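You operate a simulated robot arm through the tools that you are given. There is no shell and no other tool. Be economical: measure what you need, move in short steps, check, and stop when the job is done.

You run a simulated two-armed robot. Do the job below in one go: nothing can be reset, and whatever is moved stays where it is left.

JOB
Try the trough's red stop knob, then clear it and start again.
Fine: first set the speed by the trough card and start; pull the knob; push it in and press reset.

It is judged by the outcome, as a careful person would: the job done as asked, and still so three seconds after it is handed in. It fails if anything else is knocked over, pushed out of place, dropped, spilled or broken.

ROBOT AND FRAMES
Two 7-joint arms with fingered hands on one trunk, on a base that drives. Base frame: it is fixed to the floor where the robot stands at the start and does not move with it; the origin is under the middle of the robot, x ahead of it, y to its left, z up. Lengths are in m, angles in degrees, forces in N, time in s.
The left shoulder is at the start at [0.03, 0.12, 0.913], the right one opposite. With the tool pointing down near the work surface each hand reaches from about 0.28 to 0.7 m from the robot's upright axis, wherever it stands, measured 20 degrees to its own side. Places, roughly: bay five door latch [0.2, 0.5, 0.8]; bay seven door latch [1.4, 0.5, 0.8]; bay three door latch [-0.4, 1.1, 0.8]; bay two door latch [0, 2, 0.8]; divider one [-0.1, 1.5, 1.1]; divider three [0.5, 0.9, 1.1]; divider two [0.2, 1.2, 1.1]; drive guard latch [-1.2, 1.5, 0.6]; end gate [2.1, -1, 0.9]; green incline button [3, -2.7, 0.7]; green trough button [0.6, -0.1, 0.8]; grey incline button [3.2, -2.9, 0.7]; grey trough button [0.7, -0.2, 0.8]; hood damper lever [2.1, -1.5, 1.5]; hopper hatch latch [2.8, -1, 0.8]; hopper window [2, -1.4, 0.9]. Payload 4 kg a hand.
The tool frame of a hand sits at the grasp point between the pads (the TCP): z along the fingers, y along the line on which they close. The tips reach 0.019 m beyond it. The gripper opens to 0.12 m. The gripper's body begins 0.053 m behind the TCP. The gripper is a hand of 3 fingers: y runs from the thumb to the fingers, the wrist lies at [0, 0, -0.219] in the tool frame.
Orientation is told as [roll, pitch, yaw] about the base's x, y, z axes, in that order, counted from this pose: with the fingers straight down and closing along the base's y, the tool's x points along the base's -x, its y along +y and its z along -z.

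CONTROLS
- The arms move only by the tool servo_tool. It takes "left_commands", "right_commands" or both (then of equal length, played together; a hand with none holds still); each is a list of rows, each a list of 2 entries, a list of its own where there are three numbers: the shift along the tool's x, y, z in m, then the turn, a rotation vector about the tool's x, y, z in degrees. In form: [[[x, y, z], [wx, wy, wz]], ...]. A call has 1 to 8 rows; each row shifts and turns the commanded pose from where the row before left it, along the tool's axes as they then stand. A row lasts 0.2 s, in which the tool goes at most 0.05 m and 8.6 degrees; a call with a longer step from one row to the next is refused whole. A pose out of reach is approached as far as the arm can. The call stops where the force on the tool passes 50 N (or 10 N more than at its start, if that is more) or the arm is blocked; 0.2 s more then pass. In this call time passes only in rows, and 0.2 s behind the last. It gives the time, the measured TCP pose, the force on the tool (base axes), the opening and the grip force at its end, in the units of the frame above (readings bear some noise), with the torque about the TCP (base axes, N m) and any sound that the robot's microphone picked up.
- Cameras (640 x 400 px; columns grow to the right, rows downward): "scene" is now at [0.0456, 0.0221, 1.4581]; the picture's right is [0.41, -0.91, -0.00], its down [-0.66, -0.29, -0.69] and it looks along [0.63, 0.28, -0.72] (base axes); focal length 214 px, centre (320, 200). "left" rides on the left gripper at [-0.066, -0.004, -0.079] in its tool frame; the picture's right is [0.05, -1.00, 0.00], its down [0.76, 0.04, -0.64] and it looks along [0.64, 0.03, 0.77] (tool axes); focal length 251 px, centre (320, 200). "right" rides on the right gripper at [0.066, -0.004, -0.079] in its tool frame; the picture's right is [0.05, 1.00, 0.00], its down [-0.76, 0.04, -0.64] and it looks along [-0.64, 0.04, 0.77] (tool axes); focal length 251 px, centre (320, 200). There is no depth. A picture from a camera that has moved, and an enlarged one, comes with that camera's place and axes in the base frame and with its lens. The place of the scene camera against the robot may be out by one fixed shift of up to 0.018 m in any direction.
- get_image(camera): a new picture of that camera. The clock stands still meanwhile.
- lift_body(by): slides the trunk up (or, below 0, down) by that many m; the arms and the scene camera ride with it, the base frame stays. It gives what a move gives, with no picture.
- steer(legs): drives the robot by 1 to 6 legs, each [ahead, turn to the left] in m and degrees, along the robot's own axes; the way and the turn of a leg run together, so that a leg with both is an arc; at most 1.5 m and 180 degrees a leg. The arms and the cameras ride along, it lands a little off, and it stops where it bumps. It gives what a move gives.
- move_fingers(finger1, finger2, thumb_bend, hand): sets how far each is bent, from 0 (flat) to 100 (curled in); at 30 the hand is open as for a grip, at 70 the pads meet at the TCP. One left out holds its place. A second passes; each finger stops where it meets its share of the squeeze, and holds until it gets a number again. It is the only way to open and close the hand. It gives what a move gives, with no picture; readings hold the bend of each and the force on the fingers (four entries, about 0 where the hand has none), thumb and palm.
- aim_head(pan, tilt): turns the head with the scene camera to pan (to the left, within 120 degrees either way) and tilt (down, from -29 to 69), counted from straight ahead of the robot. It gives what a move gives.
- zoom(camera, box): a new picture of the part [left, top, right, bottom] of that camera's present view, enlarged. The clock stands still meanwhile.
- close_job(): hands the job in; it is judged then, once.

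Work in short steps. Places have to be worked out from the pictures, the camera data and where the tool is seen: move nearer, look again, correct. Check each grasp and each placing, and mend what went wrong. You have 120 turns and 108 pictures in all, those below and enlarged ones among them. Open the grippers and draw the arms clear of the work before you hand the job in, unless the task says otherwise; then end with one line.

The tools are called after ">>>" as name(argument=value, ...) on one line, values as JSON. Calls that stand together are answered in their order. servo_tool: Moves the arms, as the interface text tells. Its arguments: {"type":"object","properties":{"left_commands":{"type":"array","items":{"type":"array"}},"right_commands":{"type":"array","items":{"type":"array"}}},"required":[]} The other tools are called the same way: lift_body (by) slides the trunk up or down; move_fingers (finger1, finger2, thumb_bend, hand) moves the fingers one by one; steer (legs) drives the base; aim_head (pan, tilt) turns the head that bears the scene camera; get_image (camera) takes a picture; zoom (camera, box) takes an enlarged picture of a part of a camera's view; close_job () hands the job in.

At the start:

```text
t: 0.0
left_position: [0.5129, 0.0588, 1.1446]
left_orientation: [0.0, -0.1, 0.1]
left_contact_force: [0.8, 0.3, 0.4]
left_torque: [-0.01, 0.03, 0.01]
left_gripper_width: 0.1196
left_finger_force: 0.1
left_shape: jaw
left_bend: [30.0, 30.0, 30.0]
left_finger forces: [0.1, 0.0, 0.0, 0.0, 0.0, 0.0]
right_position: [0.3003, -0.3329, 1.0487]
right_orientation: [0.0, -0.1, 0.0]
right_contact_force: [0.5, 0.1, 0.1]
right_torque: [0.0, -0.02, 0.03]
right_gripper_width: 0.12
right_finger_force: 0.1
right_shape: jaw
right_bend: [30.0, 30.0, 30.0]
right_finger forces: [0.1, 0.1, 0.1, 0.1, 0.0, 0.1]
trunk travel left (down, up): [-0.125, 0.415]
robot x, y, heading: [0.0017, 0.0034, 0.0]
head pan, tilt: [24.0, 46.4]
```

scene: 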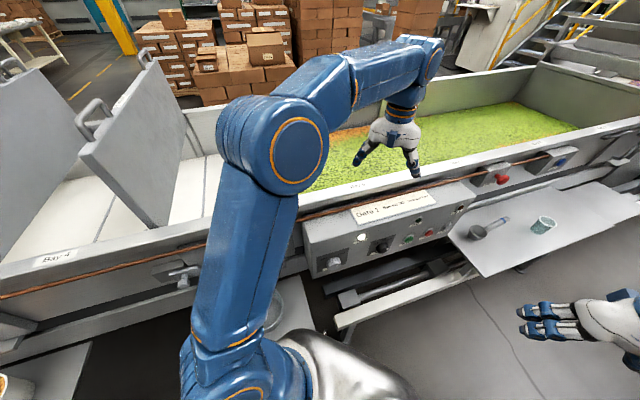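
right: 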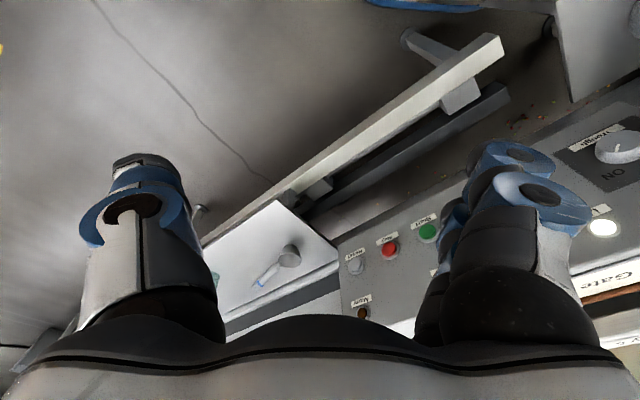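
left: 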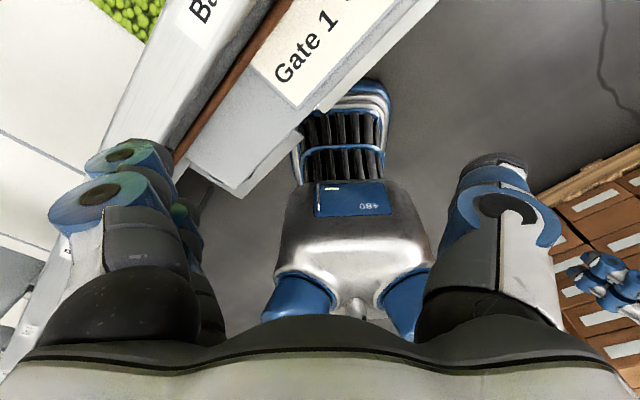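

The panel with the card and buttons sits ahead and to the right. I zoom on the panel and the red knob area.

>>> zoom(camera="scene", box=[300, 180, 480, 280])

>>> zoom(camera="scene", box=[440, 130, 640, 255])

>>> zoom(camera="right", box=[320, 120, 640, 320])

```text
3.56 times, centred on (390, 230) of scene
camera zoom: at [0.0456, 0.0221, 1.4581], right [0.41, -0.91, 0.0], down [-0.66, -0.29, -0.69], along [0.63, 0.28, -0.72], focal length 763 px, centre (71, 93)
```

zoom: 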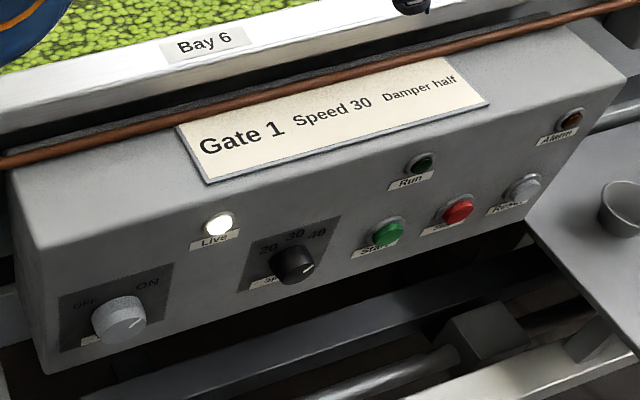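

```text
3.20 times, centred on (540, 192) of scene
camera zoom: at [0.0456, 0.0221, 1.4581], right [0.41, -0.91, 0.0], down [-0.66, -0.29, -0.69], along [0.63, 0.28, -0.72], focal length 686 px, centre (-384, 224)
```

zoom: 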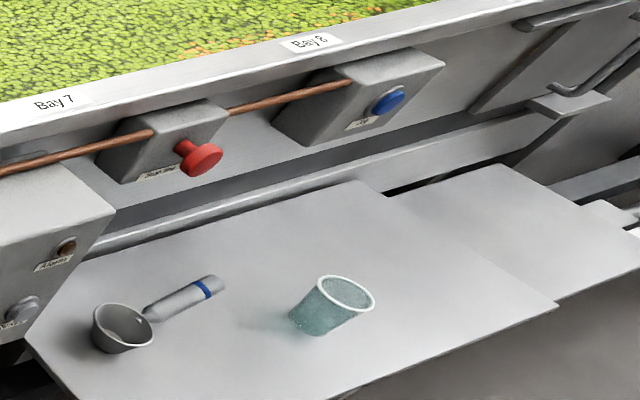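

```text
2.00 times, centred on (480, 220) of right
camera zoom: at [0.233, -0.3354, 1.1259], right [-0.06, 1.0, 0.0], down [0.76, 0.04, 0.64], along [0.64, 0.04, -0.77], focal length 503 px, centre (0, 160)
```

zoom: 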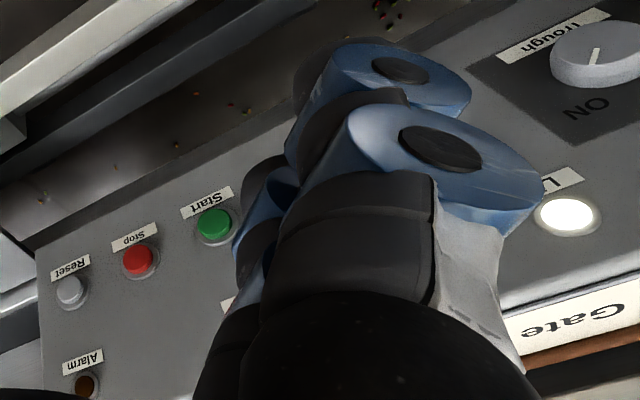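

The trough runs diagonally (along about [0.7,-0.7]), the card says Gate 1 / Speed 30, and the red knob is on a box further right. I plan to move along the trough; first I check the floor to the right.

>>> aim_head(pan=-45, tilt=45)

>>> get_image(camera="scene")

```text
t: 1.4
left_position: [0.5135, 0.059, 1.1455]
left_orientation: [-0.1, 0.0, 0.1]
left_contact_force: [0.1, 0.0, 0.2]
left_torque: [-0.01, 0.01, 0.02]
left_gripper_width: 0.1197
left_finger_force: 0.1
left_shape: jaw
left_bend: [30.0, 30.0, 30.0]
left_finger forces: [0.0, 0.0, 0.0, 0.1, 0.1, 0.1]
right_position: [0.2994, -0.3328, 1.0469]
right_orientation: [0.0, 0.0, 0.2]
right_contact_force: [-0.2, -0.5, 0.1]
right_torque: [-0.01, 0.0, 0.01]
right_gripper_width: 0.1198
right_finger_force: 0.1
right_shape: jaw
right_bend: [30.0, 30.0, 30.0]
right_finger forces: [0.0, 0.0, 0.0, 0.0, 0.0, 0.1]
trunk travel left (down, up): [-0.125, 0.415]
robot x, y, heading: [-0.0002, -0.0034, -0.1]
head pan, tilt: [-45.0, 45.0]
```

```text
101 pictures are left
camera scene: at [0.0299, -0.068, 1.46], right [-0.71, -0.71, 0.0], down [-0.5, 0.5, -0.71], along [0.5, -0.5, -0.71], focal length 214 px, centre (320, 200)
```

scene: 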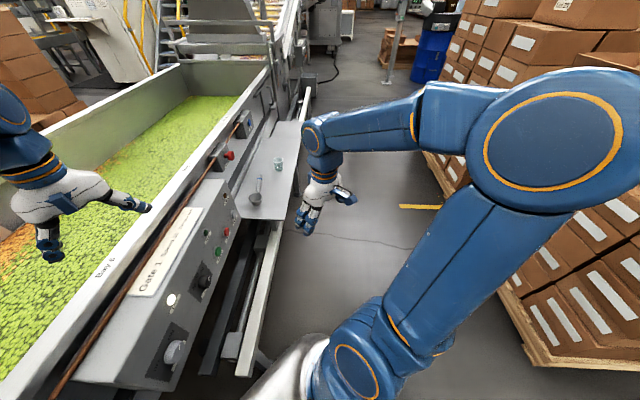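

The aisle is clear: pallet about 1.1 m off, tray edge about 0.18 m out. I turn right 60°, drive 0.65 m and turn back left 105° to face the trough squarely.

>>> steer(legs=[[0, -60], [0.65, 0], [0, 105]])

>>> aim_head(pan=0, tilt=48)

>>> get_image(camera="scene")

>>> get_image(camera="left")

>>> get_image(camera="right")

```text
t: 3.8
left_position: [0.3875, -0.2932, 1.1441]
left_orientation: [0.1, 0.1, -43.5]
left_contact_force: [-1.3, 0.1, -0.1]
left_torque: [0.02, -0.09, 0.01]
left_gripper_width: 0.12
left_finger_force: 0.0
left_shape: jaw
left_bend: [30.0, 30.0, 30.0]
left_finger forces: [0.1, 0.1, 0.1, 0.0, 0.1, 0.1]
right_position: [-0.0365, -0.4303, 1.0455]
right_orientation: [0.3, 0.1, -43.7]
right_contact_force: [0.3, -0.6, -0.9]
right_torque: [0.07, -0.02, -0.01]
right_gripper_width: 0.1201
right_finger_force: 0.0
right_shape: jaw
right_bend: [30.0, 30.0, 30.0]
right_finger forces: [0.0, 0.1, 0.1, 0.0, 0.0, 0.0]
trunk travel left (down, up): [-0.125, 0.415]
robot x, y, heading: [0.0035, 0.0498, -40.9]
head pan, tilt: [-45.0, 45.0]
stopped in leg 1: the robot was blocked; the commanded pose is now the measured one
```

```text
t: 4.9
left_position: [0.3908, -0.2902, 1.1455]
left_orientation: [0.0, -0.1, -43.4]
left_contact_force: [0.4, 0.3, -0.7]
left_torque: [-0.01, -0.01, -0.04]
left_gripper_width: 0.1199
left_finger_force: 0.1
left_shape: jaw
left_bend: [30.0, 30.0, 30.0]
left_finger forces: [0.1, 0.0, 0.0, 0.1, 0.1, 0.1]
right_position: [-0.0333, -0.4277, 1.048]
right_orientation: [0.0, 0.0, -43.5]
right_contact_force: [-0.8, 0.4, 0.4]
right_torque: [0.0, -0.02, -0.02]
right_gripper_width: 0.1203
right_finger_force: 0.1
right_shape: jaw
right_bend: [30.0, 30.0, 30.0]
right_finger forces: [0.0, 0.1, 0.0, 0.1, 0.0, 0.0]
trunk travel left (down, up): [-0.125, 0.415]
robot x, y, heading: [0.004, 0.0514, -41.2]
head pan, tilt: [0.0, 48.0]
```

```text
100 pictures are left
camera scene: at [0.0408, 0.0016, 1.4558], right [-0.66, -0.75, 0.0], down [-0.56, 0.49, -0.67], along [0.5, -0.44, -0.74], focal length 214 px, centre (320, 200)
```

scene: 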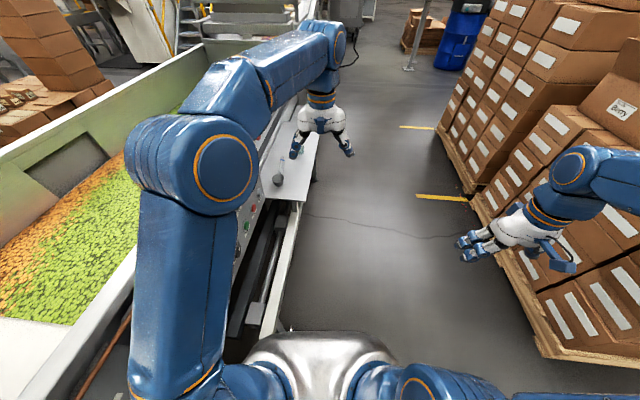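

```text
99 pictures are left
camera left: at [0.4374, -0.3391, 1.2236], right [-0.73, -0.69, 0.0], down [-0.53, 0.56, 0.64], along [-0.44, 0.47, -0.77], focal length 251 px, centre (320, 200)
```

left: 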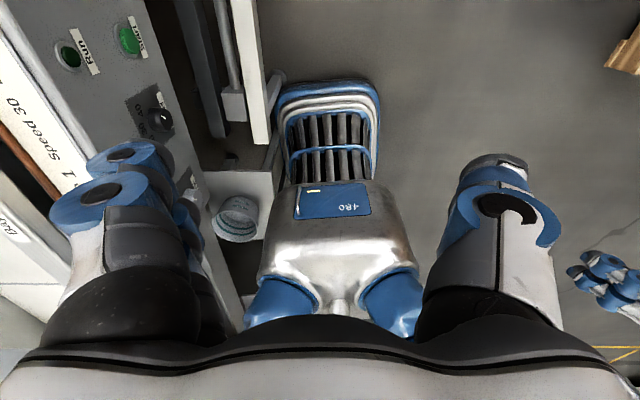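

```text
98 pictures are left
camera right: at [-0.0847, -0.3838, 1.126], right [0.65, 0.76, 0.0], down [0.58, -0.5, 0.64], along [0.49, -0.42, -0.77], focal length 251 px, centre (320, 200)
```

right: 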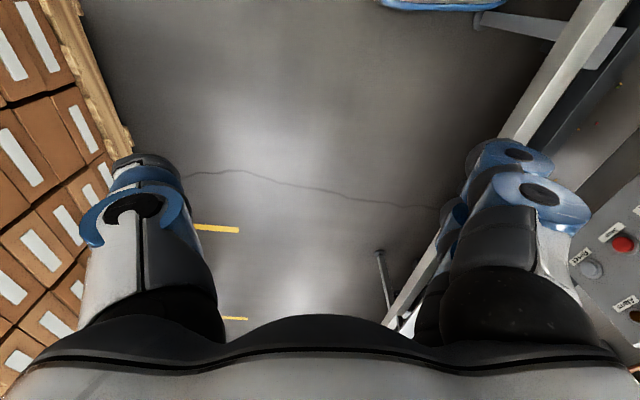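

The turn was blocked at about -41°, probably by the left front of the base against the low beam. I look down to the left to see the clearance before moving on.

>>> aim_head(pan=40, tilt=69)

>>> get_image(camera="scene")

>>> aim_head(pan=100, tilt=60)

>>> get_image(camera="scene")

```text
t: 6.0
left_position: [0.3918, -0.2918, 1.1447]
left_orientation: [-0.1, -0.1, -43.4]
left_contact_force: [0.1, 0.0, -0.4]
left_torque: [0.0, 0.02, 0.02]
left_gripper_width: 0.1199
left_finger_force: 0.0
left_shape: jaw
left_bend: [30.0, 30.0, 30.0]
left_finger forces: [0.0, 0.0, 0.0, 0.1, 0.0, 0.0]
right_position: [-0.0333, -0.4284, 1.0477]
right_orientation: [0.1, 0.0, -43.5]
right_contact_force: [-0.7, -1.1, 0.3]
right_torque: [0.03, 0.02, 0.01]
right_gripper_width: 0.1196
right_finger_force: 0.0
right_shape: jaw
right_bend: [30.0, 30.0, 30.0]
right_finger forces: [0.0, 0.1, 0.0, 0.0, 0.0, 0.1]
trunk travel left (down, up): [-0.125, 0.415]
robot x, y, heading: [0.0039, 0.0541, -40.8]
head pan, tilt: [40.0, 68.8]
```

```text
97 pictures are left
camera scene: at [0.0377, 0.0523, 1.4311], right [-0.02, -1.0, 0.0], down [-0.93, 0.02, -0.36], along [0.36, -0.01, -0.93], focal length 214 px, centre (320, 200)
```

scene: 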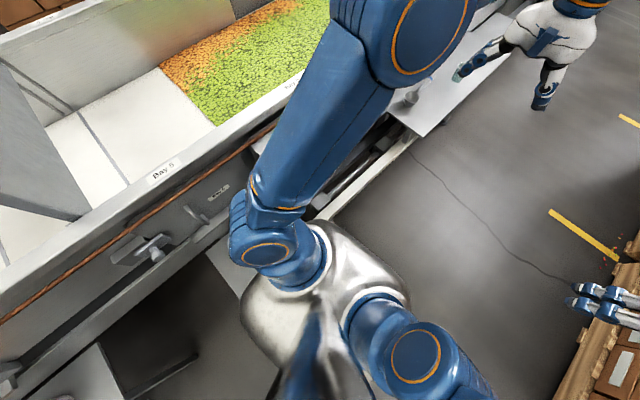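

```text
t: 7.2
left_position: [0.3917, -0.2906, 1.1455]
left_orientation: [-0.2, 0.0, -43.4]
left_contact_force: [-0.4, -0.2, 0.1]
left_torque: [0.01, 0.0, 0.01]
left_gripper_width: 0.12
left_finger_force: 0.1
left_shape: jaw
left_bend: [30.0, 30.0, 30.0]
left_finger forces: [0.1, 0.0, 0.1, 0.0, 0.0, 0.0]
right_position: [-0.0333, -0.4283, 1.0472]
right_orientation: [0.0, 0.0, -43.5]
right_contact_force: [-0.3, 0.4, 0.1]
right_torque: [0.0, -0.04, -0.02]
right_gripper_width: 0.1202
right_finger_force: 0.0
right_shape: jaw
right_bend: [30.0, 30.0, 30.0]
right_finger forces: [0.1, 0.0, 0.1, 0.0, 0.0, 0.1]
trunk travel left (down, up): [-0.125, 0.415]
robot x, y, heading: [0.0035, 0.052, -41.4]
head pan, tilt: [100.0, 60.0]
```

```text
96 pictures are left
camera scene: at [0.0162, 0.1105, 1.4405], right [0.86, -0.52, 0.0], down [-0.45, -0.74, -0.5], along [0.26, 0.43, -0.87], focal length 214 px, centre (320, 200)
```

scene: 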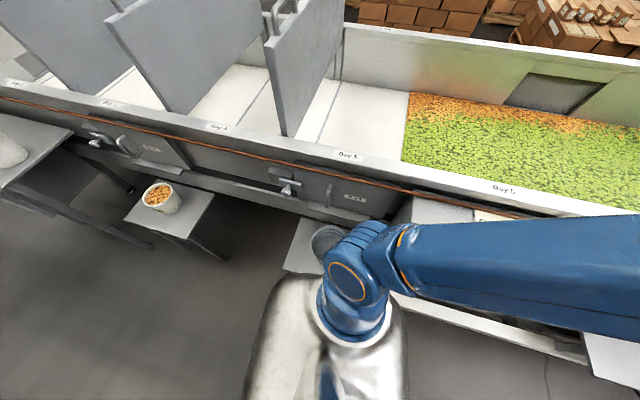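

A small stool with an empty tub stands tight at the robot's left, the likely block (the rear swings toward it). I drive ahead 0.2 m to get the rear past it, without turning.

>>> steer(legs=[[0.2, 0]])

>>> get_image(camera="scene")

```text
t: 7.9
left_position: [0.3914, -0.2914, 1.1465]
left_orientation: [-0.1, 0.0, -43.4]
left_contact_force: [-0.2, 0.7, 0.6]
left_torque: [0.0, -0.03, 0.01]
left_gripper_width: 0.12
left_finger_force: 0.1
left_shape: jaw
left_bend: [30.0, 30.0, 30.0]
left_finger forces: [0.1, 0.1, 0.1, 0.1, 0.0, 0.1]
right_position: [-0.0353, -0.4272, 1.0471]
right_orientation: [0.1, 0.1, -43.5]
right_contact_force: [-0.5, -0.1, 0.9]
right_torque: [0.01, 0.01, -0.02]
right_gripper_width: 0.1202
right_finger_force: 0.0
right_shape: jaw
right_bend: [30.0, 30.0, 30.0]
right_finger forces: [0.0, 0.0, 0.0, 0.1, 0.0, 0.1]
trunk travel left (down, up): [-0.125, 0.415]
robot x, y, heading: [0.004, 0.0487, -41.2]
head pan, tilt: [100.0, 60.0]
stopped in leg 1: the robot was blocked; the commanded pose is now the measured one
```

```text
95 pictures are left
camera scene: at [0.0162, 0.1105, 1.4405], right [0.86, -0.52, 0.0], down [-0.45, -0.74, -0.5], along [0.26, 0.43, -0.87], focal length 214 px, centre (320, 200)
```

scene: 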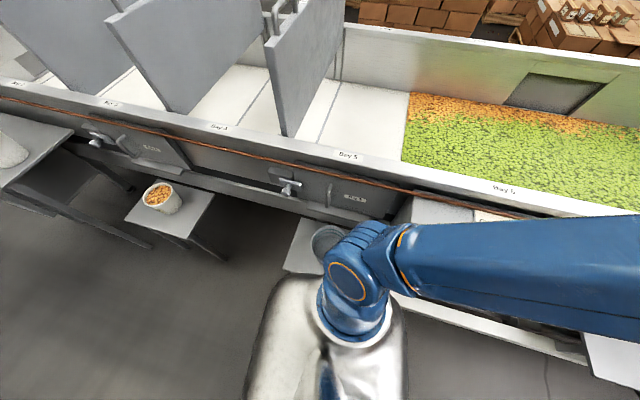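

Ahead is blocked too: the front-left of the base touches the end of the low beam. I back up 0.12 m, which also draws slightly away from the trough, and check.

>>> steer(legs=[[-0.12, 0]])

>>> get_image(camera="left")

>>> get_image(camera="scene")

```text
t: 9.2
left_position: [0.2978, -0.21, 1.1453]
left_orientation: [-0.1, -0.2, -43.4]
left_contact_force: [0.0, 1.0, -0.6]
left_torque: [-0.04, -0.04, -0.02]
left_gripper_width: 0.12
left_finger_force: 0.0
left_shape: jaw
left_bend: [30.0, 30.0, 30.0]
left_finger forces: [0.1, 0.0, 0.0, 0.0, 0.0, 0.0]
right_position: [-0.1265, -0.3467, 1.0486]
right_orientation: [0.0, -0.2, -43.6]
right_contact_force: [-0.5, 0.6, 0.3]
right_torque: [-0.02, -0.03, -0.02]
right_gripper_width: 0.1201
right_finger_force: 0.1
right_shape: jaw
right_bend: [30.0, 30.0, 30.0]
right_finger forces: [0.0, 0.0, 0.0, 0.1, 0.0, 0.1]
trunk travel left (down, up): [-0.125, 0.415]
robot x, y, heading: [-0.0874, 0.1296, -41.1]
head pan, tilt: [100.0, 60.0]
```

```text
94 pictures are left
camera left: at [0.3451, -0.2584, 1.2248], right [-0.73, -0.69, 0.0], down [-0.53, 0.56, 0.64], along [-0.44, 0.47, -0.77], focal length 251 px, centre (320, 200)
```

left: 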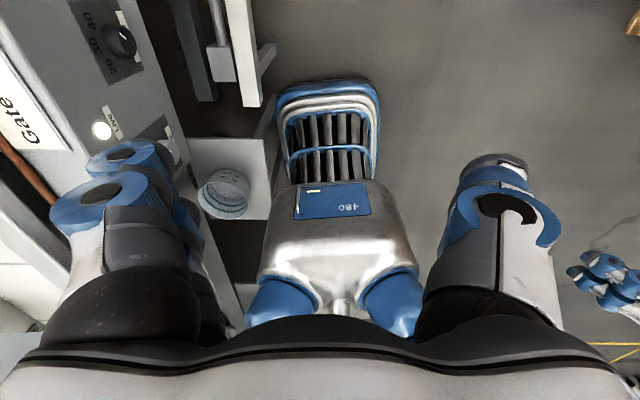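

```text
93 pictures are left
camera scene: at [-0.0766, 0.1916, 1.4405], right [0.86, -0.52, 0.0], down [-0.45, -0.74, -0.5], along [0.26, 0.43, -0.87], focal length 214 px, centre (320, 200)
```

scene: 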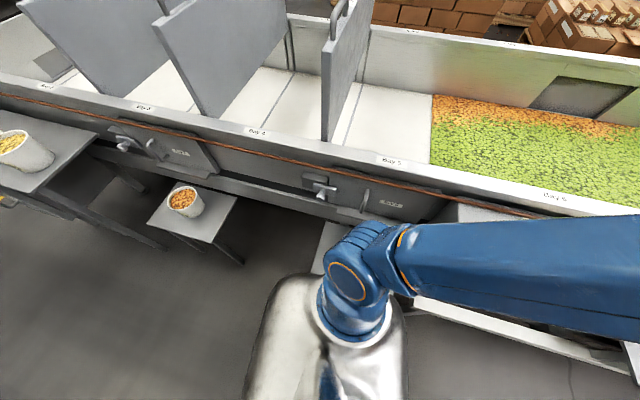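

The base is now clear of the beam end, with the stool beside its front-left; turning right swings the front away from both. I turn right 25°.

>>> steer(legs=[[0, -25]])

>>> get_image(camera="left")

```text
t: 10.8
left_position: [0.1178, -0.3407, 1.1452]
left_orientation: [0.0, 0.1, -68.6]
left_contact_force: [-0.7, -0.1, -0.5]
left_torque: [0.0, -0.01, 0.05]
left_gripper_width: 0.1201
left_finger_force: 0.1
left_shape: jaw
left_bend: [30.0, 30.0, 30.0]
left_finger forces: [0.0, 0.1, 0.1, 0.0, 0.1, 0.1]
right_position: [-0.3246, -0.2843, 1.0476]
right_orientation: [0.0, 0.1, -68.6]
right_contact_force: [0.4, -1.0, 0.0]
right_torque: [-0.02, 0.0, 0.03]
right_gripper_width: 0.1199
right_finger_force: 0.1
right_shape: jaw
right_bend: [30.0, 30.0, 30.0]
right_finger forces: [0.1, 0.1, 0.1, 0.1, 0.0, 0.0]
trunk travel left (down, up): [-0.125, 0.415]
robot x, y, heading: [-0.0598, 0.1474, -66.0]
head pan, tilt: [100.0, 60.0]
```

```text
92 pictures are left
camera left: at [0.1393, -0.404, 1.2227], right [-0.95, -0.31, 0.0], down [-0.24, 0.73, 0.64], along [-0.2, 0.61, -0.77], focal length 251 px, centre (320, 200)
```

left: 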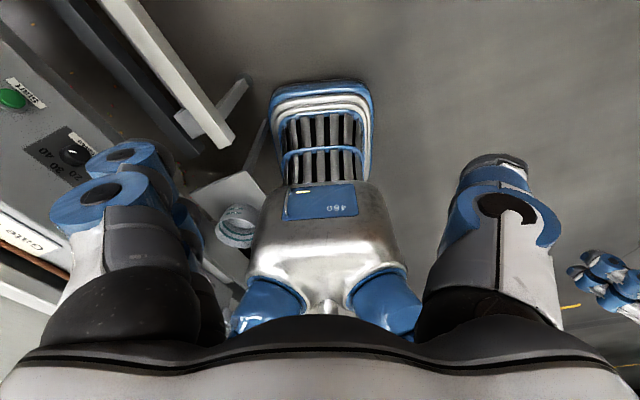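

Free now. I turn a further 9° right, drive 0.8 m obliquely away from the trough, then turn left 120° to face it.

>>> steer(legs=[[0, -9], [0.8, 0], [0, 120]])

>>> aim_head(pan=0, tilt=48)

>>> get_image(camera="scene")

>>> get_image(camera="left")

```text
t: 18.1
left_position: [0.5753, -0.9045, 1.1445]
left_orientation: [-0.2, 0.1, -31.9]
left_contact_force: [1.8, 0.6, 0.6]
left_torque: [-0.07, 0.02, -0.04]
left_gripper_width: 0.1202
left_finger_force: 0.0
left_shape: jaw
left_bend: [30.0, 30.0, 30.0]
left_finger forces: [0.0, 0.0, 0.0, 0.0, 0.1, 0.1]
right_position: [0.1877, -1.1237, 1.0488]
right_orientation: [-0.2, 0.0, -31.7]
right_contact_force: [-0.8, 0.1, 0.7]
right_torque: [-0.06, 0.08, -0.05]
right_gripper_width: 0.1201
right_finger_force: 0.0
right_shape: jaw
right_bend: [30.0, 30.0, 30.0]
right_finger forces: [0.0, 0.0, 0.1, 0.0, 0.0, 0.0]
trunk travel left (down, up): [-0.125, 0.415]
robot x, y, heading: [0.1154, -0.6593, -29.9]
head pan, tilt: [100.0, 60.0]
stopped in leg 3: the robot was blocked; the commanded pose is now the measured one
```

```text
t: 19.8
left_position: [0.5744, -0.9072, 1.145]
left_orientation: [-0.2, 0.1, -32.0]
left_contact_force: [1.0, -0.8, 0.0]
left_torque: [-0.01, -0.01, -0.02]
left_gripper_width: 0.1202
left_finger_force: 0.0
left_shape: jaw
left_bend: [30.0, 30.0, 30.0]
left_finger forces: [0.1, 0.1, 0.0, 0.1, 0.0, 0.0]
right_position: [0.1847, -1.1264, 1.0479]
right_orientation: [0.0, 0.1, -31.8]
right_contact_force: [-0.6, -0.2, 0.4]
right_torque: [-0.04, 0.03, -0.01]
right_gripper_width: 0.1201
right_finger_force: 0.0
right_shape: jaw
right_bend: [30.0, 30.0, 30.0]
right_finger forces: [0.0, 0.0, 0.0, 0.1, 0.0, 0.0]
trunk travel left (down, up): [-0.125, 0.415]
robot x, y, heading: [0.1206, -0.6625, -29.9]
head pan, tilt: [0.0, 48.0]
```

```text
91 pictures are left
camera scene: at [0.1604, -0.7024, 1.4558], right [-0.5, -0.87, 0.0], down [-0.64, 0.37, -0.67], along [0.58, -0.34, -0.74], focal length 214 px, centre (320, 200)
```

scene: 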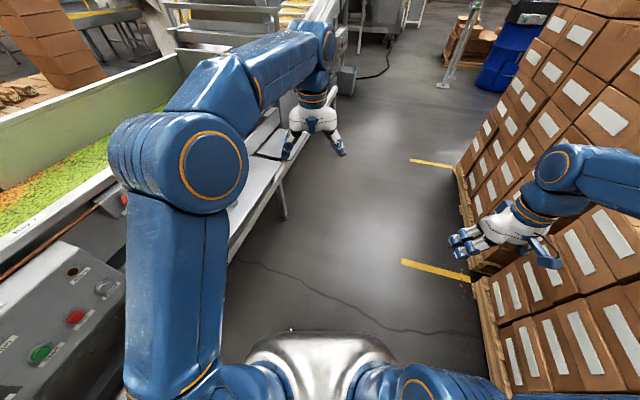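

```text
90 pictures are left
camera left: at [0.6285, -0.9465, 1.2231], right [-0.57, -0.82, 0.0], down [-0.63, 0.44, 0.64], along [-0.53, 0.37, -0.77], focal length 251 px, centre (320, 200)
```

left: 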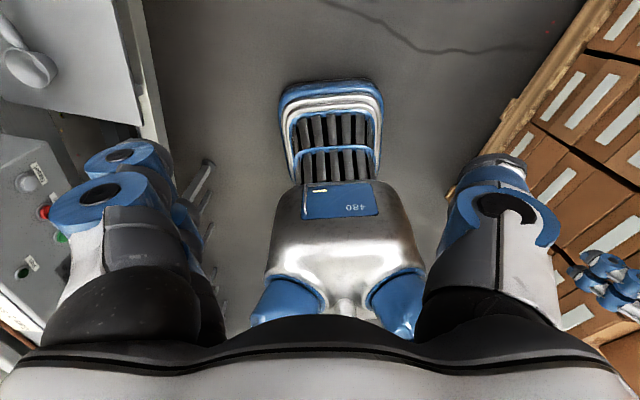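

The left turn was blocked at -30°. I look right and back to find what the robot met.

>>> aim_head(pan=-80, tilt=50)

>>> get_image(camera="scene")

>>> aim_head(pan=80, tilt=55)

>>> get_image(camera="scene")

```text
t: 21.4
left_position: [0.5728, -0.9094, 1.1439]
left_orientation: [-0.1, 0.0, -32.0]
left_contact_force: [-1.3, -0.5, 0.2]
left_torque: [-0.02, 0.0, 0.0]
left_gripper_width: 0.1197
left_finger_force: 0.0
left_shape: jaw
left_bend: [30.0, 30.0, 30.0]
left_finger forces: [0.0, 0.1, 0.0, 0.0, 0.2, 0.0]
right_position: [0.1848, -1.1275, 1.0469]
right_orientation: [-0.1, 0.1, -31.8]
right_contact_force: [-0.4, -0.2, -0.1]
right_torque: [-0.04, 0.0, 0.02]
right_gripper_width: 0.1199
right_finger_force: 0.1
right_shape: jaw
right_bend: [30.0, 30.0, 30.0]
right_finger forces: [0.0, 0.0, 0.1, 0.0, 0.0, 0.0]
trunk travel left (down, up): [-0.125, 0.415]
robot x, y, heading: [0.1174, -0.6612, -29.9]
head pan, tilt: [-80.0, 50.0]
```

```text
89 pictures are left
camera scene: at [0.0658, -0.7351, 1.4531], right [-0.94, 0.34, 0.0], down [0.26, 0.72, -0.64], along [-0.22, -0.6, -0.77], focal length 214 px, centre (320, 200)
```

scene: 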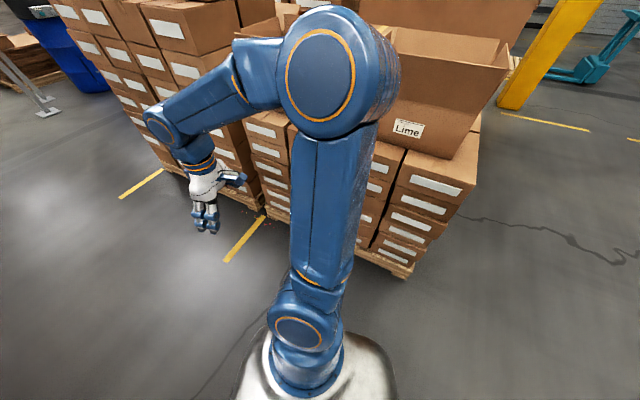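

```text
t: 23.8
left_position: [0.5728, -0.9089, 1.1439]
left_orientation: [-0.1, 0.1, -32.0]
left_contact_force: [0.2, 0.2, -1.3]
left_torque: [-0.01, 0.02, -0.02]
left_gripper_width: 0.1201
left_finger_force: 0.1
left_shape: jaw
left_bend: [30.0, 30.0, 30.0]
left_finger forces: [0.1, 0.0, 0.0, 0.2, 0.0, 0.0]
right_position: [0.185, -1.127, 1.0479]
right_orientation: [-0.1, 0.1, -31.8]
right_contact_force: [0.5, 0.3, -1.2]
right_torque: [0.01, -0.02, 0.03]
right_gripper_width: 0.1198
right_finger_force: 0.0
right_shape: jaw
right_bend: [30.0, 30.0, 30.0]
right_finger forces: [0.0, 0.1, 0.0, 0.1, 0.0, 0.0]
trunk travel left (down, up): [-0.125, 0.415]
robot x, y, heading: [0.116, -0.6649, -29.9]
head pan, tilt: [80.0, 55.0]
```

```text
88 pictures are left
camera scene: at [0.1387, -0.6077, 1.4466], right [0.76, -0.65, 0.0], down [-0.53, -0.63, -0.57], along [0.37, 0.44, -0.82], focal length 214 px, centre (320, 200)
```

scene: 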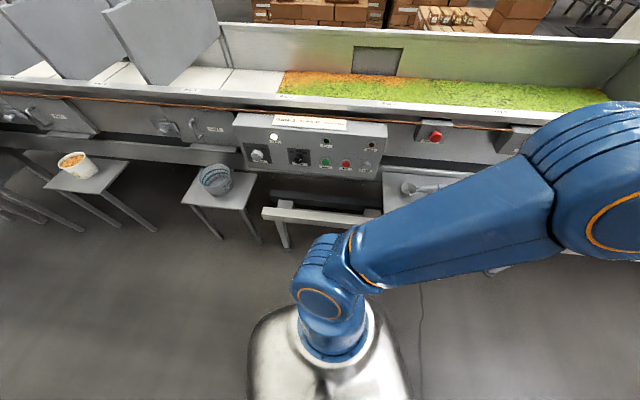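

The right elbow stands out by the stacked boxes, so that was the block. I ease off right, drive ahead along the aisle, back up obliquely toward the trough, and only then turn left.

>>> steer(legs=[[0, -5], [0.3, 0], [0, -40], [-0.4, 0]])

>>> get_image(camera="scene")

```text
t: 28.9
left_position: [0.493, -1.2729, 1.1466]
left_orientation: [0.1, -0.1, -76.7]
left_contact_force: [-0.5, 0.6, -0.2]
left_torque: [-0.01, -0.07, 0.03]
left_gripper_width: 0.1198
left_finger_force: 0.0
left_shape: jaw
left_bend: [30.0, 30.0, 30.0]
left_finger forces: [0.1, 0.1, 0.0, 0.0, 0.1, 0.1]
right_position: [0.0635, -1.1541, 1.0474]
right_orientation: [0.1, 0.1, -76.6]
right_contact_force: [-0.2, -0.2, -0.5]
right_torque: [0.0, 0.0, 0.01]
right_gripper_width: 0.1199
right_finger_force: 0.1
right_shape: jaw
right_bend: [30.0, 30.0, 30.0]
right_finger forces: [0.0, 0.0, 0.0, 0.1, 0.0, 0.0]
trunk travel left (down, up): [-0.125, 0.415]
robot x, y, heading: [0.3775, -0.7708, -72.5]
head pan, tilt: [80.0, 55.0]
stopped in leg 4: the robot was blocked; the commanded pose is now the measured one
```

```text
87 pictures are left
camera scene: at [0.4311, -0.7494, 1.4468], right [0.13, -0.99, 0.0], down [-0.81, -0.11, -0.58], along [0.57, 0.07, -0.82], focal length 214 px, centre (320, 200)
```

scene: 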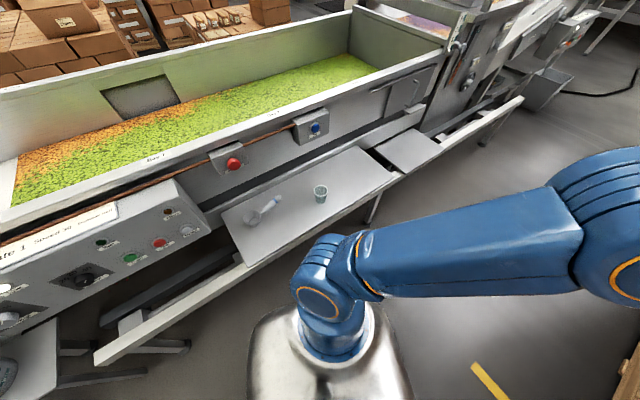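

Backing was blocked after a few centimetres. I look at the rear-left and rear-right.

>>> aim_head(pan=120, tilt=65)

>>> get_image(camera="scene")

>>> aim_head(pan=-120, tilt=60)

>>> get_image(camera="scene")

```text
t: 30.0
left_position: [0.4984, -1.2741, 1.1455]
left_orientation: [-0.1, 0.0, -76.4]
left_contact_force: [0.0, 0.4, 0.6]
left_torque: [-0.01, 0.0, 0.0]
left_gripper_width: 0.1199
left_finger_force: 0.0
left_shape: jaw
left_bend: [30.0, 30.0, 30.0]
left_finger forces: [0.0, 0.0, 0.0, 0.0, 0.0, 0.1]
right_position: [0.0679, -1.1559, 1.0471]
right_orientation: [-0.1, 0.2, -76.5]
right_contact_force: [-0.1, 0.7, -0.3]
right_torque: [-0.03, 0.0, 0.0]
right_gripper_width: 0.1198
right_finger_force: 0.0
right_shape: jaw
right_bend: [30.0, 30.0, 30.0]
right_finger forces: [0.1, 0.0, 0.0, 0.0, 0.0, 0.1]
trunk travel left (down, up): [-0.125, 0.415]
robot x, y, heading: [0.3796, -0.768, -72.3]
head pan, tilt: [120.0, 65.0]
```

```text
86 pictures are left
camera scene: at [0.4061, -0.7161, 1.435], right [0.74, -0.68, 0.0], down [-0.61, -0.67, -0.42], along [0.29, 0.31, -0.91], focal length 214 px, centre (320, 200)
```

scene: 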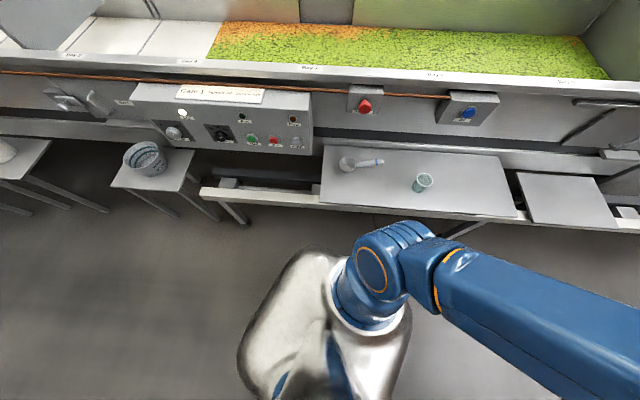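

```text
t: 33.4
left_position: [0.4977, -1.2737, 1.1451]
left_orientation: [-0.1, 0.0, -76.4]
left_contact_force: [0.3, -0.6, 0.5]
left_torque: [-0.02, 0.0, 0.01]
left_gripper_width: 0.12
left_finger_force: 0.0
left_shape: jaw
left_bend: [30.0, 30.0, 30.0]
left_finger forces: [0.1, 0.1, 0.1, 0.0, 0.0, 0.0]
right_position: [0.0678, -1.1563, 1.0471]
right_orientation: [-0.1, 0.1, -76.5]
right_contact_force: [-0.3, -0.8, 0.4]
right_torque: [0.0, 0.02, 0.02]
right_gripper_width: 0.1203
right_finger_force: 0.1
right_shape: jaw
right_bend: [30.0, 30.0, 30.0]
right_finger forces: [0.1, 0.0, 0.0, 0.0, 0.0, 0.1]
trunk travel left (down, up): [-0.125, 0.415]
robot x, y, heading: [0.3822, -0.7671, -72.3]
head pan, tilt: [-120.0, 60.0]
```

```text
85 pictures are left
camera scene: at [0.2997, -0.7462, 1.4405], right [0.22, 0.98, 0.0], down [0.85, -0.19, -0.5], along [-0.49, 0.11, -0.87], focal length 214 px, centre (320, 200)
```

scene: 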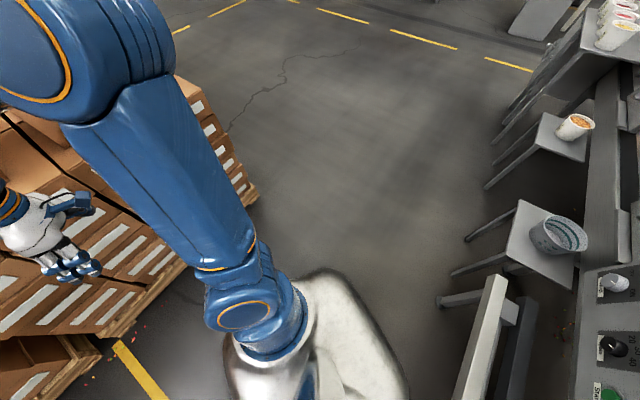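

Nothing shows behind the base; the right elbow stands out close to the "Lime" box flaps. I extend the right hand forward 0.25 m to draw that elbow in, then look.

>>> servo_tool(right_commands=[[[-0.05, 0, 0], [0, 0, 0]], [[-0.05, 0, 0], [0, 0, 0]], [[-0.05, 0, 0], [0, 0, 0]], [[-0.05, 0, 0], [0, 0, 0]], [[-0.05, 0, 0], [0, 0, 0]]])

>>> aim_head(pan=-90, tilt=40)

>>> get_image(camera="scene")

```text
t: 34.6
left_position: [0.4981, -1.2755, 1.1435]
left_orientation: [0.0, 0.1, -76.6]
left_contact_force: [0.0, -0.3, -0.4]
left_torque: [0.02, 0.04, -0.03]
left_gripper_width: 0.1201
left_finger_force: 0.1
left_shape: jaw
left_bend: [30.0, 30.0, 30.0]
left_finger forces: [0.0, 0.0, 0.0, 0.1, 0.0, 0.0]
right_position: [0.1268, -1.3997, 1.0453]
right_orientation: [0.0, 0.3, -76.5]
right_contact_force: [-0.3, -0.1, -0.1]
right_torque: [0.03, 0.02, 0.01]
right_gripper_width: 0.1202
right_finger_force: 0.2
right_shape: jaw
right_bend: [30.0, 30.0, 30.0]
right_finger forces: [0.0, 0.1, 0.0, 0.1, 0.1, 0.0]
trunk travel left (down, up): [-0.125, 0.415]
robot x, y, heading: [0.3785, -0.7675, -72.6]
head pan, tilt: [-120.0, 60.0]
```

```text
t: 35.5
left_position: [0.4989, -1.2745, 1.144]
left_orientation: [-0.2, 0.0, -76.5]
left_contact_force: [-0.4, 0.5, -0.4]
left_torque: [0.02, 0.02, 0.03]
left_gripper_width: 0.1201
left_finger_force: 0.1
left_shape: jaw
left_bend: [30.0, 30.0, 30.0]
left_finger forces: [0.0, 0.0, 0.0, 0.1, 0.0, 0.0]
right_position: [0.1261, -1.3981, 1.0482]
right_orientation: [-0.2, 0.1, -76.4]
right_contact_force: [0.9, -0.4, 0.0]
right_torque: [0.03, 0.01, -0.03]
right_gripper_width: 0.1199
right_finger_force: 0.2
right_shape: jaw
right_bend: [30.0, 30.0, 30.0]
right_finger forces: [0.0, 0.0, 0.1, 0.0, 0.0, 0.1]
trunk travel left (down, up): [-0.125, 0.415]
robot x, y, heading: [0.3764, -0.7702, -72.4]
head pan, tilt: [-90.0, 40.0]
```

```text
84 pictures are left
camera scene: at [0.2837, -0.7861, 1.4672], right [-0.3, 0.95, 0.0], down [0.61, 0.19, -0.77], along [-0.73, -0.23, -0.64], focal length 214 px, centre (320, 200)
```

scene: 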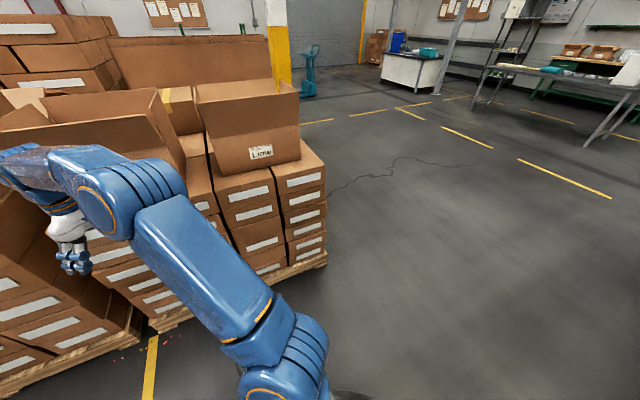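

The elbow is clearly away from the boxes now and they look undisturbed. I back up 0.3 m.

>>> steer(legs=[[-0.3, 0]])

```text
t: 37.6
left_position: [0.4084, -0.9877, 1.1457]
left_orientation: [0.0, -0.1, -76.6]
left_contact_force: [-0.4, 0.3, 0.5]
left_torque: [-0.02, -0.02, 0.0]
left_gripper_width: 0.1198
left_finger_force: 0.1
left_shape: jaw
left_bend: [30.0, 30.0, 30.0]
left_finger forces: [0.1, 0.0, 0.0, 0.1, 0.0, 0.0]
right_position: [0.0357, -1.1125, 1.0478]
right_orientation: [-0.1, 0.1, -76.5]
right_contact_force: [0.0, 0.6, 0.9]
right_torque: [-0.04, 0.02, 0.0]
right_gripper_width: 0.1201
right_finger_force: 0.0
right_shape: jaw
right_bend: [30.0, 30.0, 30.0]
right_finger forces: [0.0, 0.0, 0.1, 0.0, 0.0, 0.0]
trunk travel left (down, up): [-0.125, 0.415]
robot x, y, heading: [0.2881, -0.4858, -72.7]
head pan, tilt: [-90.0, 40.0]
```

Now the robot is at about u=0.55, n=-0.14 (along/into the trough). I raise the right hand 0.1 m for clearance and turn left 117°.

>>> servo_tool(right_commands=[[[0, 0, -0.05], [0, 0, 0]], [[0, 0, -0.05], [0, 0, 0]]])

>>> steer(legs=[[0, 117]])

>>> aim_head(pan=0, tilt=50)

>>> get_image(camera="scene")

```text
t: 38.2
left_position: [0.4095, -0.9885, 1.145]
left_orientation: [-0.1, 0.0, -76.5]
left_contact_force: [0.3, 0.2, -0.5]
left_torque: [0.01, 0.02, 0.0]
left_gripper_width: 0.1201
left_finger_force: 0.1
left_shape: jaw
left_bend: [30.0, 30.0, 30.0]
left_finger forces: [0.0, 0.0, 0.0, 0.0, 0.0, 0.0]
right_position: [0.0357, -1.1129, 1.1474]
right_orientation: [-0.1, 0.2, -76.4]
right_contact_force: [0.4, 0.1, 0.7]
right_torque: [0.05, -0.01, -0.02]
right_gripper_width: 0.1199
right_finger_force: 0.1
right_shape: jaw
right_bend: [30.0, 30.0, 30.0]
right_finger forces: [0.0, 0.0, 0.0, 0.0, 0.0, 0.1]
trunk travel left (down, up): [-0.125, 0.415]
robot x, y, heading: [0.2851, -0.4816, -72.6]
head pan, tilt: [-90.0, 40.0]
```

```text
t: 40.3
left_position: [0.6226, -0.8868, 1.1456]
left_orientation: [-0.3, 0.0, -50.1]
left_contact_force: [0.0, 1.1, -0.3]
left_torque: [-0.03, 0.01, 0.02]
left_gripper_width: 0.1199
left_finger_force: 0.0
left_shape: jaw
left_bend: [30.0, 30.0, 30.0]
left_finger forces: [0.1, 0.0, 0.0, 0.0, 0.0, 0.0]
right_position: [0.3445, -1.1649, 1.1489]
right_orientation: [-0.2, 0.2, -50.0]
right_contact_force: [0.8, 0.4, 0.3]
right_torque: [-0.03, 0.01, 0.02]
right_gripper_width: 0.1198
right_finger_force: 0.0
right_shape: jaw
right_bend: [30.0, 30.0, 30.0]
right_finger forces: [0.1, 0.0, 0.0, 0.1, 0.0, 0.1]
trunk travel left (down, up): [-0.125, 0.415]
robot x, y, heading: [0.2646, -0.5111, -45.9]
head pan, tilt: [-90.0, 40.0]
stopped in leg 1: the robot was blocked; the commanded pose is now the measured one
```

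```text
t: 42.0
left_position: [0.6196, -0.8902, 1.1434]
left_orientation: [-0.1, 0.0, -50.2]
left_contact_force: [-0.8, 0.5, 0.3]
left_torque: [0.03, -0.02, 0.02]
left_gripper_width: 0.12
left_finger_force: 0.1
left_shape: jaw
left_bend: [30.0, 30.0, 30.0]
left_finger forces: [0.1, 0.0, 0.1, 0.0, 0.0, 0.0]
right_position: [0.3428, -1.1663, 1.1475]
right_orientation: [-0.1, 0.1, -50.1]
right_contact_force: [0.2, 0.4, -0.7]
right_torque: [-0.03, 0.01, 0.0]
right_gripper_width: 0.1202
right_finger_force: 0.0
right_shape: jaw
right_bend: [30.0, 30.0, 30.0]
right_finger forces: [0.0, 0.0, 0.0, 0.0, 0.0, 0.0]
trunk travel left (down, up): [-0.125, 0.415]
robot x, y, heading: [0.2627, -0.5084, -46.0]
head pan, tilt: [0.0, 50.0]
```

```text
83 pictures are left
camera scene: at [0.2962, -0.5638, 1.453], right [-0.72, -0.69, 0.0], down [-0.53, 0.55, -0.64], along [0.45, -0.46, -0.77], focal length 214 px, centre (320, 200)
```

scene: 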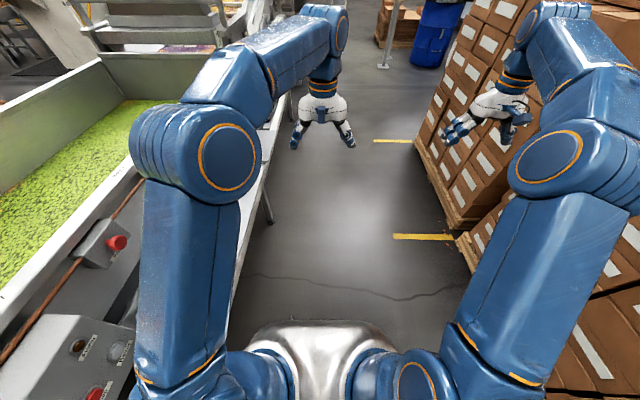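

Blocked again with the robot facing along the trough. I look at the left side low down.

>>> get_image(camera="left")

>>> aim_head(pan=75, tilt=69)

>>> get_image(camera="scene")

>>> aim_head(pan=-110, tilt=60)

>>> get_image(camera="scene")

```text
82 pictures are left
camera left: at [0.6607, -0.9426, 1.2231], right [-0.8, -0.6, 0.0], down [-0.46, 0.61, 0.64], along [-0.39, 0.52, -0.77], focal length 251 px, centre (320, 200)
```

left: 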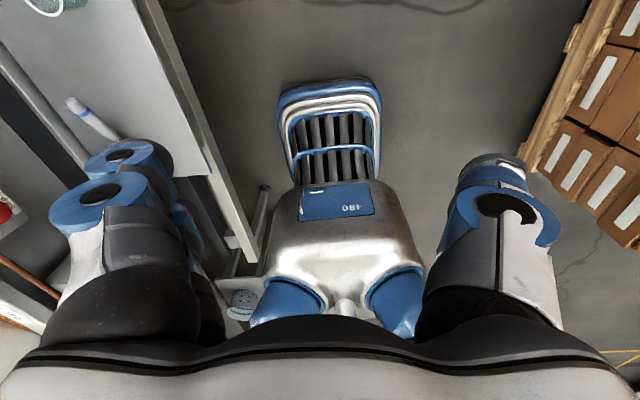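

```text
t: 43.4
left_position: [0.6198, -0.8876, 1.1451]
left_orientation: [-0.2, 0.0, -50.2]
left_contact_force: [-0.4, -0.9, -0.4]
left_torque: [0.04, 0.0, 0.01]
left_gripper_width: 0.12
left_finger_force: 0.0
left_shape: jaw
left_bend: [30.0, 30.0, 30.0]
left_finger forces: [0.0, 0.1, 0.0, 0.0, 0.0, 0.0]
right_position: [0.3414, -1.1671, 1.1486]
right_orientation: [-0.1, 0.1, -50.1]
right_contact_force: [-0.4, 0.1, 0.2]
right_torque: [0.03, 0.01, 0.01]
right_gripper_width: 0.12
right_finger_force: 0.1
right_shape: jaw
right_bend: [30.0, 30.0, 30.0]
right_finger forces: [0.1, 0.1, 0.1, 0.0, 0.0, 0.0]
trunk travel left (down, up): [-0.125, 0.415]
robot x, y, heading: [0.263, -0.5125, -45.9]
head pan, tilt: [75.0, 68.8]
```

```text
81 pictures are left
camera scene: at [0.2916, -0.4813, 1.4311], right [0.48, -0.88, 0.0], down [-0.82, -0.45, -0.36], along [0.32, 0.18, -0.93], focal length 214 px, centre (320, 200)
```

scene: 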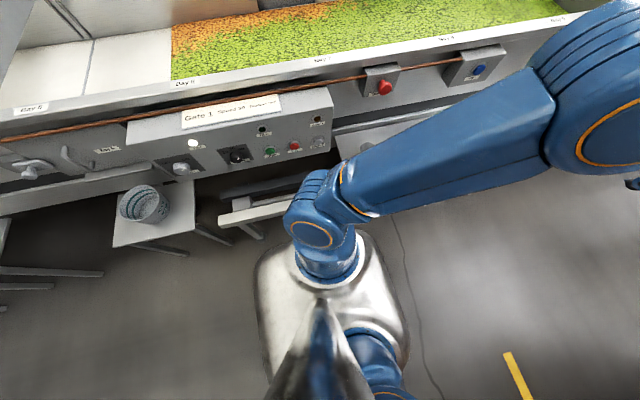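

```text
t: 46.2
left_position: [0.6207, -0.89, 1.1454]
left_orientation: [-0.1, 0.0, -50.2]
left_contact_force: [-0.3, -0.5, 0.7]
left_torque: [0.01, -0.02, -0.05]
left_gripper_width: 0.1202
left_finger_force: 0.1
left_shape: jaw
left_bend: [30.0, 30.0, 30.0]
left_finger forces: [0.1, 0.0, 0.1, 0.1, 0.0, 0.0]
right_position: [0.3412, -1.1667, 1.147]
right_orientation: [-0.1, 0.0, -50.1]
right_contact_force: [0.3, 0.0, 0.3]
right_torque: [0.0, 0.02, -0.01]
right_gripper_width: 0.12
right_finger_force: 0.1
right_shape: jaw
right_bend: [30.0, 30.0, 30.0]
right_finger forces: [0.0, 0.0, 0.0, 0.0, 0.1, 0.0]
trunk travel left (down, up): [-0.125, 0.415]
robot x, y, heading: [0.2633, -0.5147, -45.8]
head pan, tilt: [-110.0, 60.0]
```

```text
80 pictures are left
camera scene: at [0.1818, -0.5356, 1.4405], right [-0.41, 0.91, 0.0], down [0.79, 0.35, -0.5], along [-0.46, -0.2, -0.87], focal length 214 px, centre (320, 200)
```

scene: 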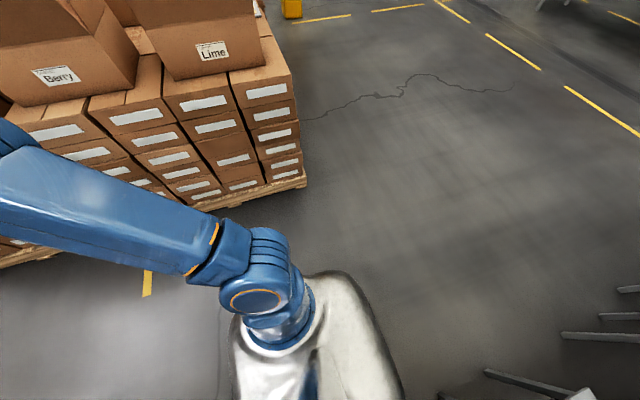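

The low surroundings look clear by my estimates, so I test a small further left turn to see whether the block persists.

>>> steer(legs=[[0, 8]])

```text
t: 47.2
left_position: [0.6692, -0.835, 1.1447]
left_orientation: [-0.1, 0.0, -42.1]
left_contact_force: [0.1, 0.2, -0.5]
left_torque: [0.0, -0.01, 0.02]
left_gripper_width: 0.1199
left_finger_force: 0.1
left_shape: jaw
left_bend: [30.0, 30.0, 30.0]
left_finger forces: [0.1, 0.0, 0.0, 0.0, 0.1, 0.0]
right_position: [0.4326, -1.1486, 1.1476]
right_orientation: [-0.1, 0.1, -42.0]
right_contact_force: [-0.7, 0.3, 0.4]
right_torque: [-0.01, 0.0, 0.01]
right_gripper_width: 0.12
right_finger_force: 0.1
right_shape: jaw
right_bend: [30.0, 30.0, 30.0]
right_finger forces: [0.1, 0.0, 0.1, 0.0, 0.1, 0.1]
trunk travel left (down, up): [-0.125, 0.415]
robot x, y, heading: [0.2544, -0.5172, -37.8]
head pan, tilt: [-110.0, 60.0]
```

It turned freely. I continue in moderate turns.

>>> steer(legs=[[0, 40]])

```text
t: 49.2
left_position: [0.7757, -0.5367, 1.1443]
left_orientation: [-0.2, 0.0, -6.5]
left_contact_force: [-0.1, 0.6, -0.5]
left_torque: [-0.05, -0.01, 0.04]
left_gripper_width: 0.1197
left_finger_force: 0.1
left_shape: jaw
left_bend: [30.0, 30.0, 30.0]
left_finger forces: [0.1, 0.0, 0.1, 0.1, 0.1, 0.1]
right_position: [0.7667, -0.9304, 1.1488]
right_orientation: [-0.4, 0.1, -6.5]
right_contact_force: [0.8, 0.7, 0.7]
right_torque: [-0.09, 0.07, 0.02]
right_gripper_width: 0.1201
right_finger_force: 0.0
right_shape: jaw
right_bend: [30.0, 30.0, 30.0]
right_finger forces: [0.1, 0.1, 0.0, 0.0, 0.0, 0.0]
trunk travel left (down, up): [-0.125, 0.415]
robot x, y, heading: [0.2503, -0.5707, -0.6]
head pan, tilt: [-110.0, 60.0]
stopped in leg 1: the robot was blocked; the commanded pose is now the measured one
```

It turned 37° while shifting away from the trough. I look ahead-left to see the tray and panel.

>>> aim_head(pan=40, tilt=55)

>>> get_image(camera="scene")

>>> get_image(camera="left")

```text
t: 51.6
left_position: [0.7752, -0.5404, 1.1436]
left_orientation: [-0.2, 0.1, -6.7]
left_contact_force: [0.1, -0.2, 0.5]
left_torque: [0.0, 0.02, 0.0]
left_gripper_width: 0.1202
left_finger_force: 0.1
left_shape: jaw
left_bend: [30.0, 30.0, 30.0]
left_finger forces: [0.0, 0.0, 0.1, 0.1, 0.0, 0.1]
right_position: [0.7673, -0.9331, 1.1482]
right_orientation: [-0.3, 0.0, -6.6]
right_contact_force: [-0.5, -0.2, 0.0]
right_torque: [0.01, -0.01, 0.01]
right_gripper_width: 0.1198
right_finger_force: 0.0
right_shape: jaw
right_bend: [30.0, 30.0, 30.0]
right_finger forces: [0.1, 0.0, 0.0, 0.0, 0.1, 0.0]
trunk travel left (down, up): [-0.125, 0.415]
robot x, y, heading: [0.2592, -0.5713, -0.9]
head pan, tilt: [40.0, 55.0]
```

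```text
79 pictures are left
camera scene: at [0.2814, -0.5346, 1.4465], right [0.63, -0.78, 0.0], down [-0.64, -0.52, -0.57], along [0.44, 0.36, -0.82], focal length 214 px, centre (320, 200)
```

scene: 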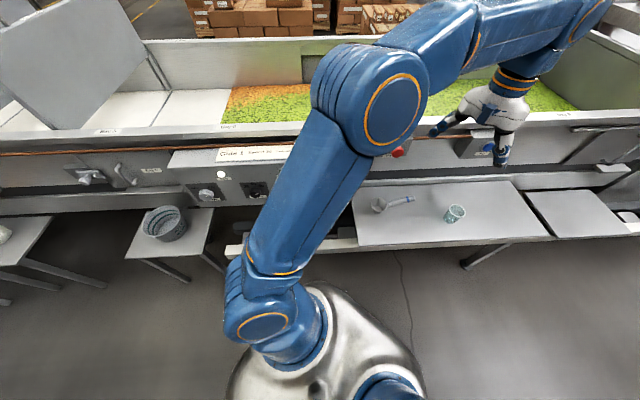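

```text
78 pictures are left
camera left: at [0.8414, -0.5513, 1.2228], right [-0.17, -0.99, 0.0], down [-0.75, 0.13, 0.64], along [-0.64, 0.11, -0.76], focal length 251 px, centre (320, 200)
```

left: 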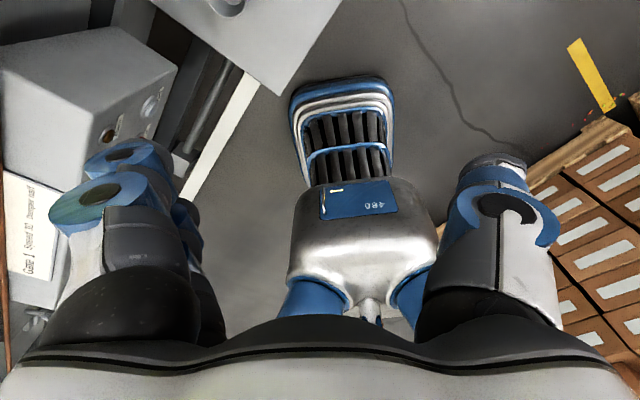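

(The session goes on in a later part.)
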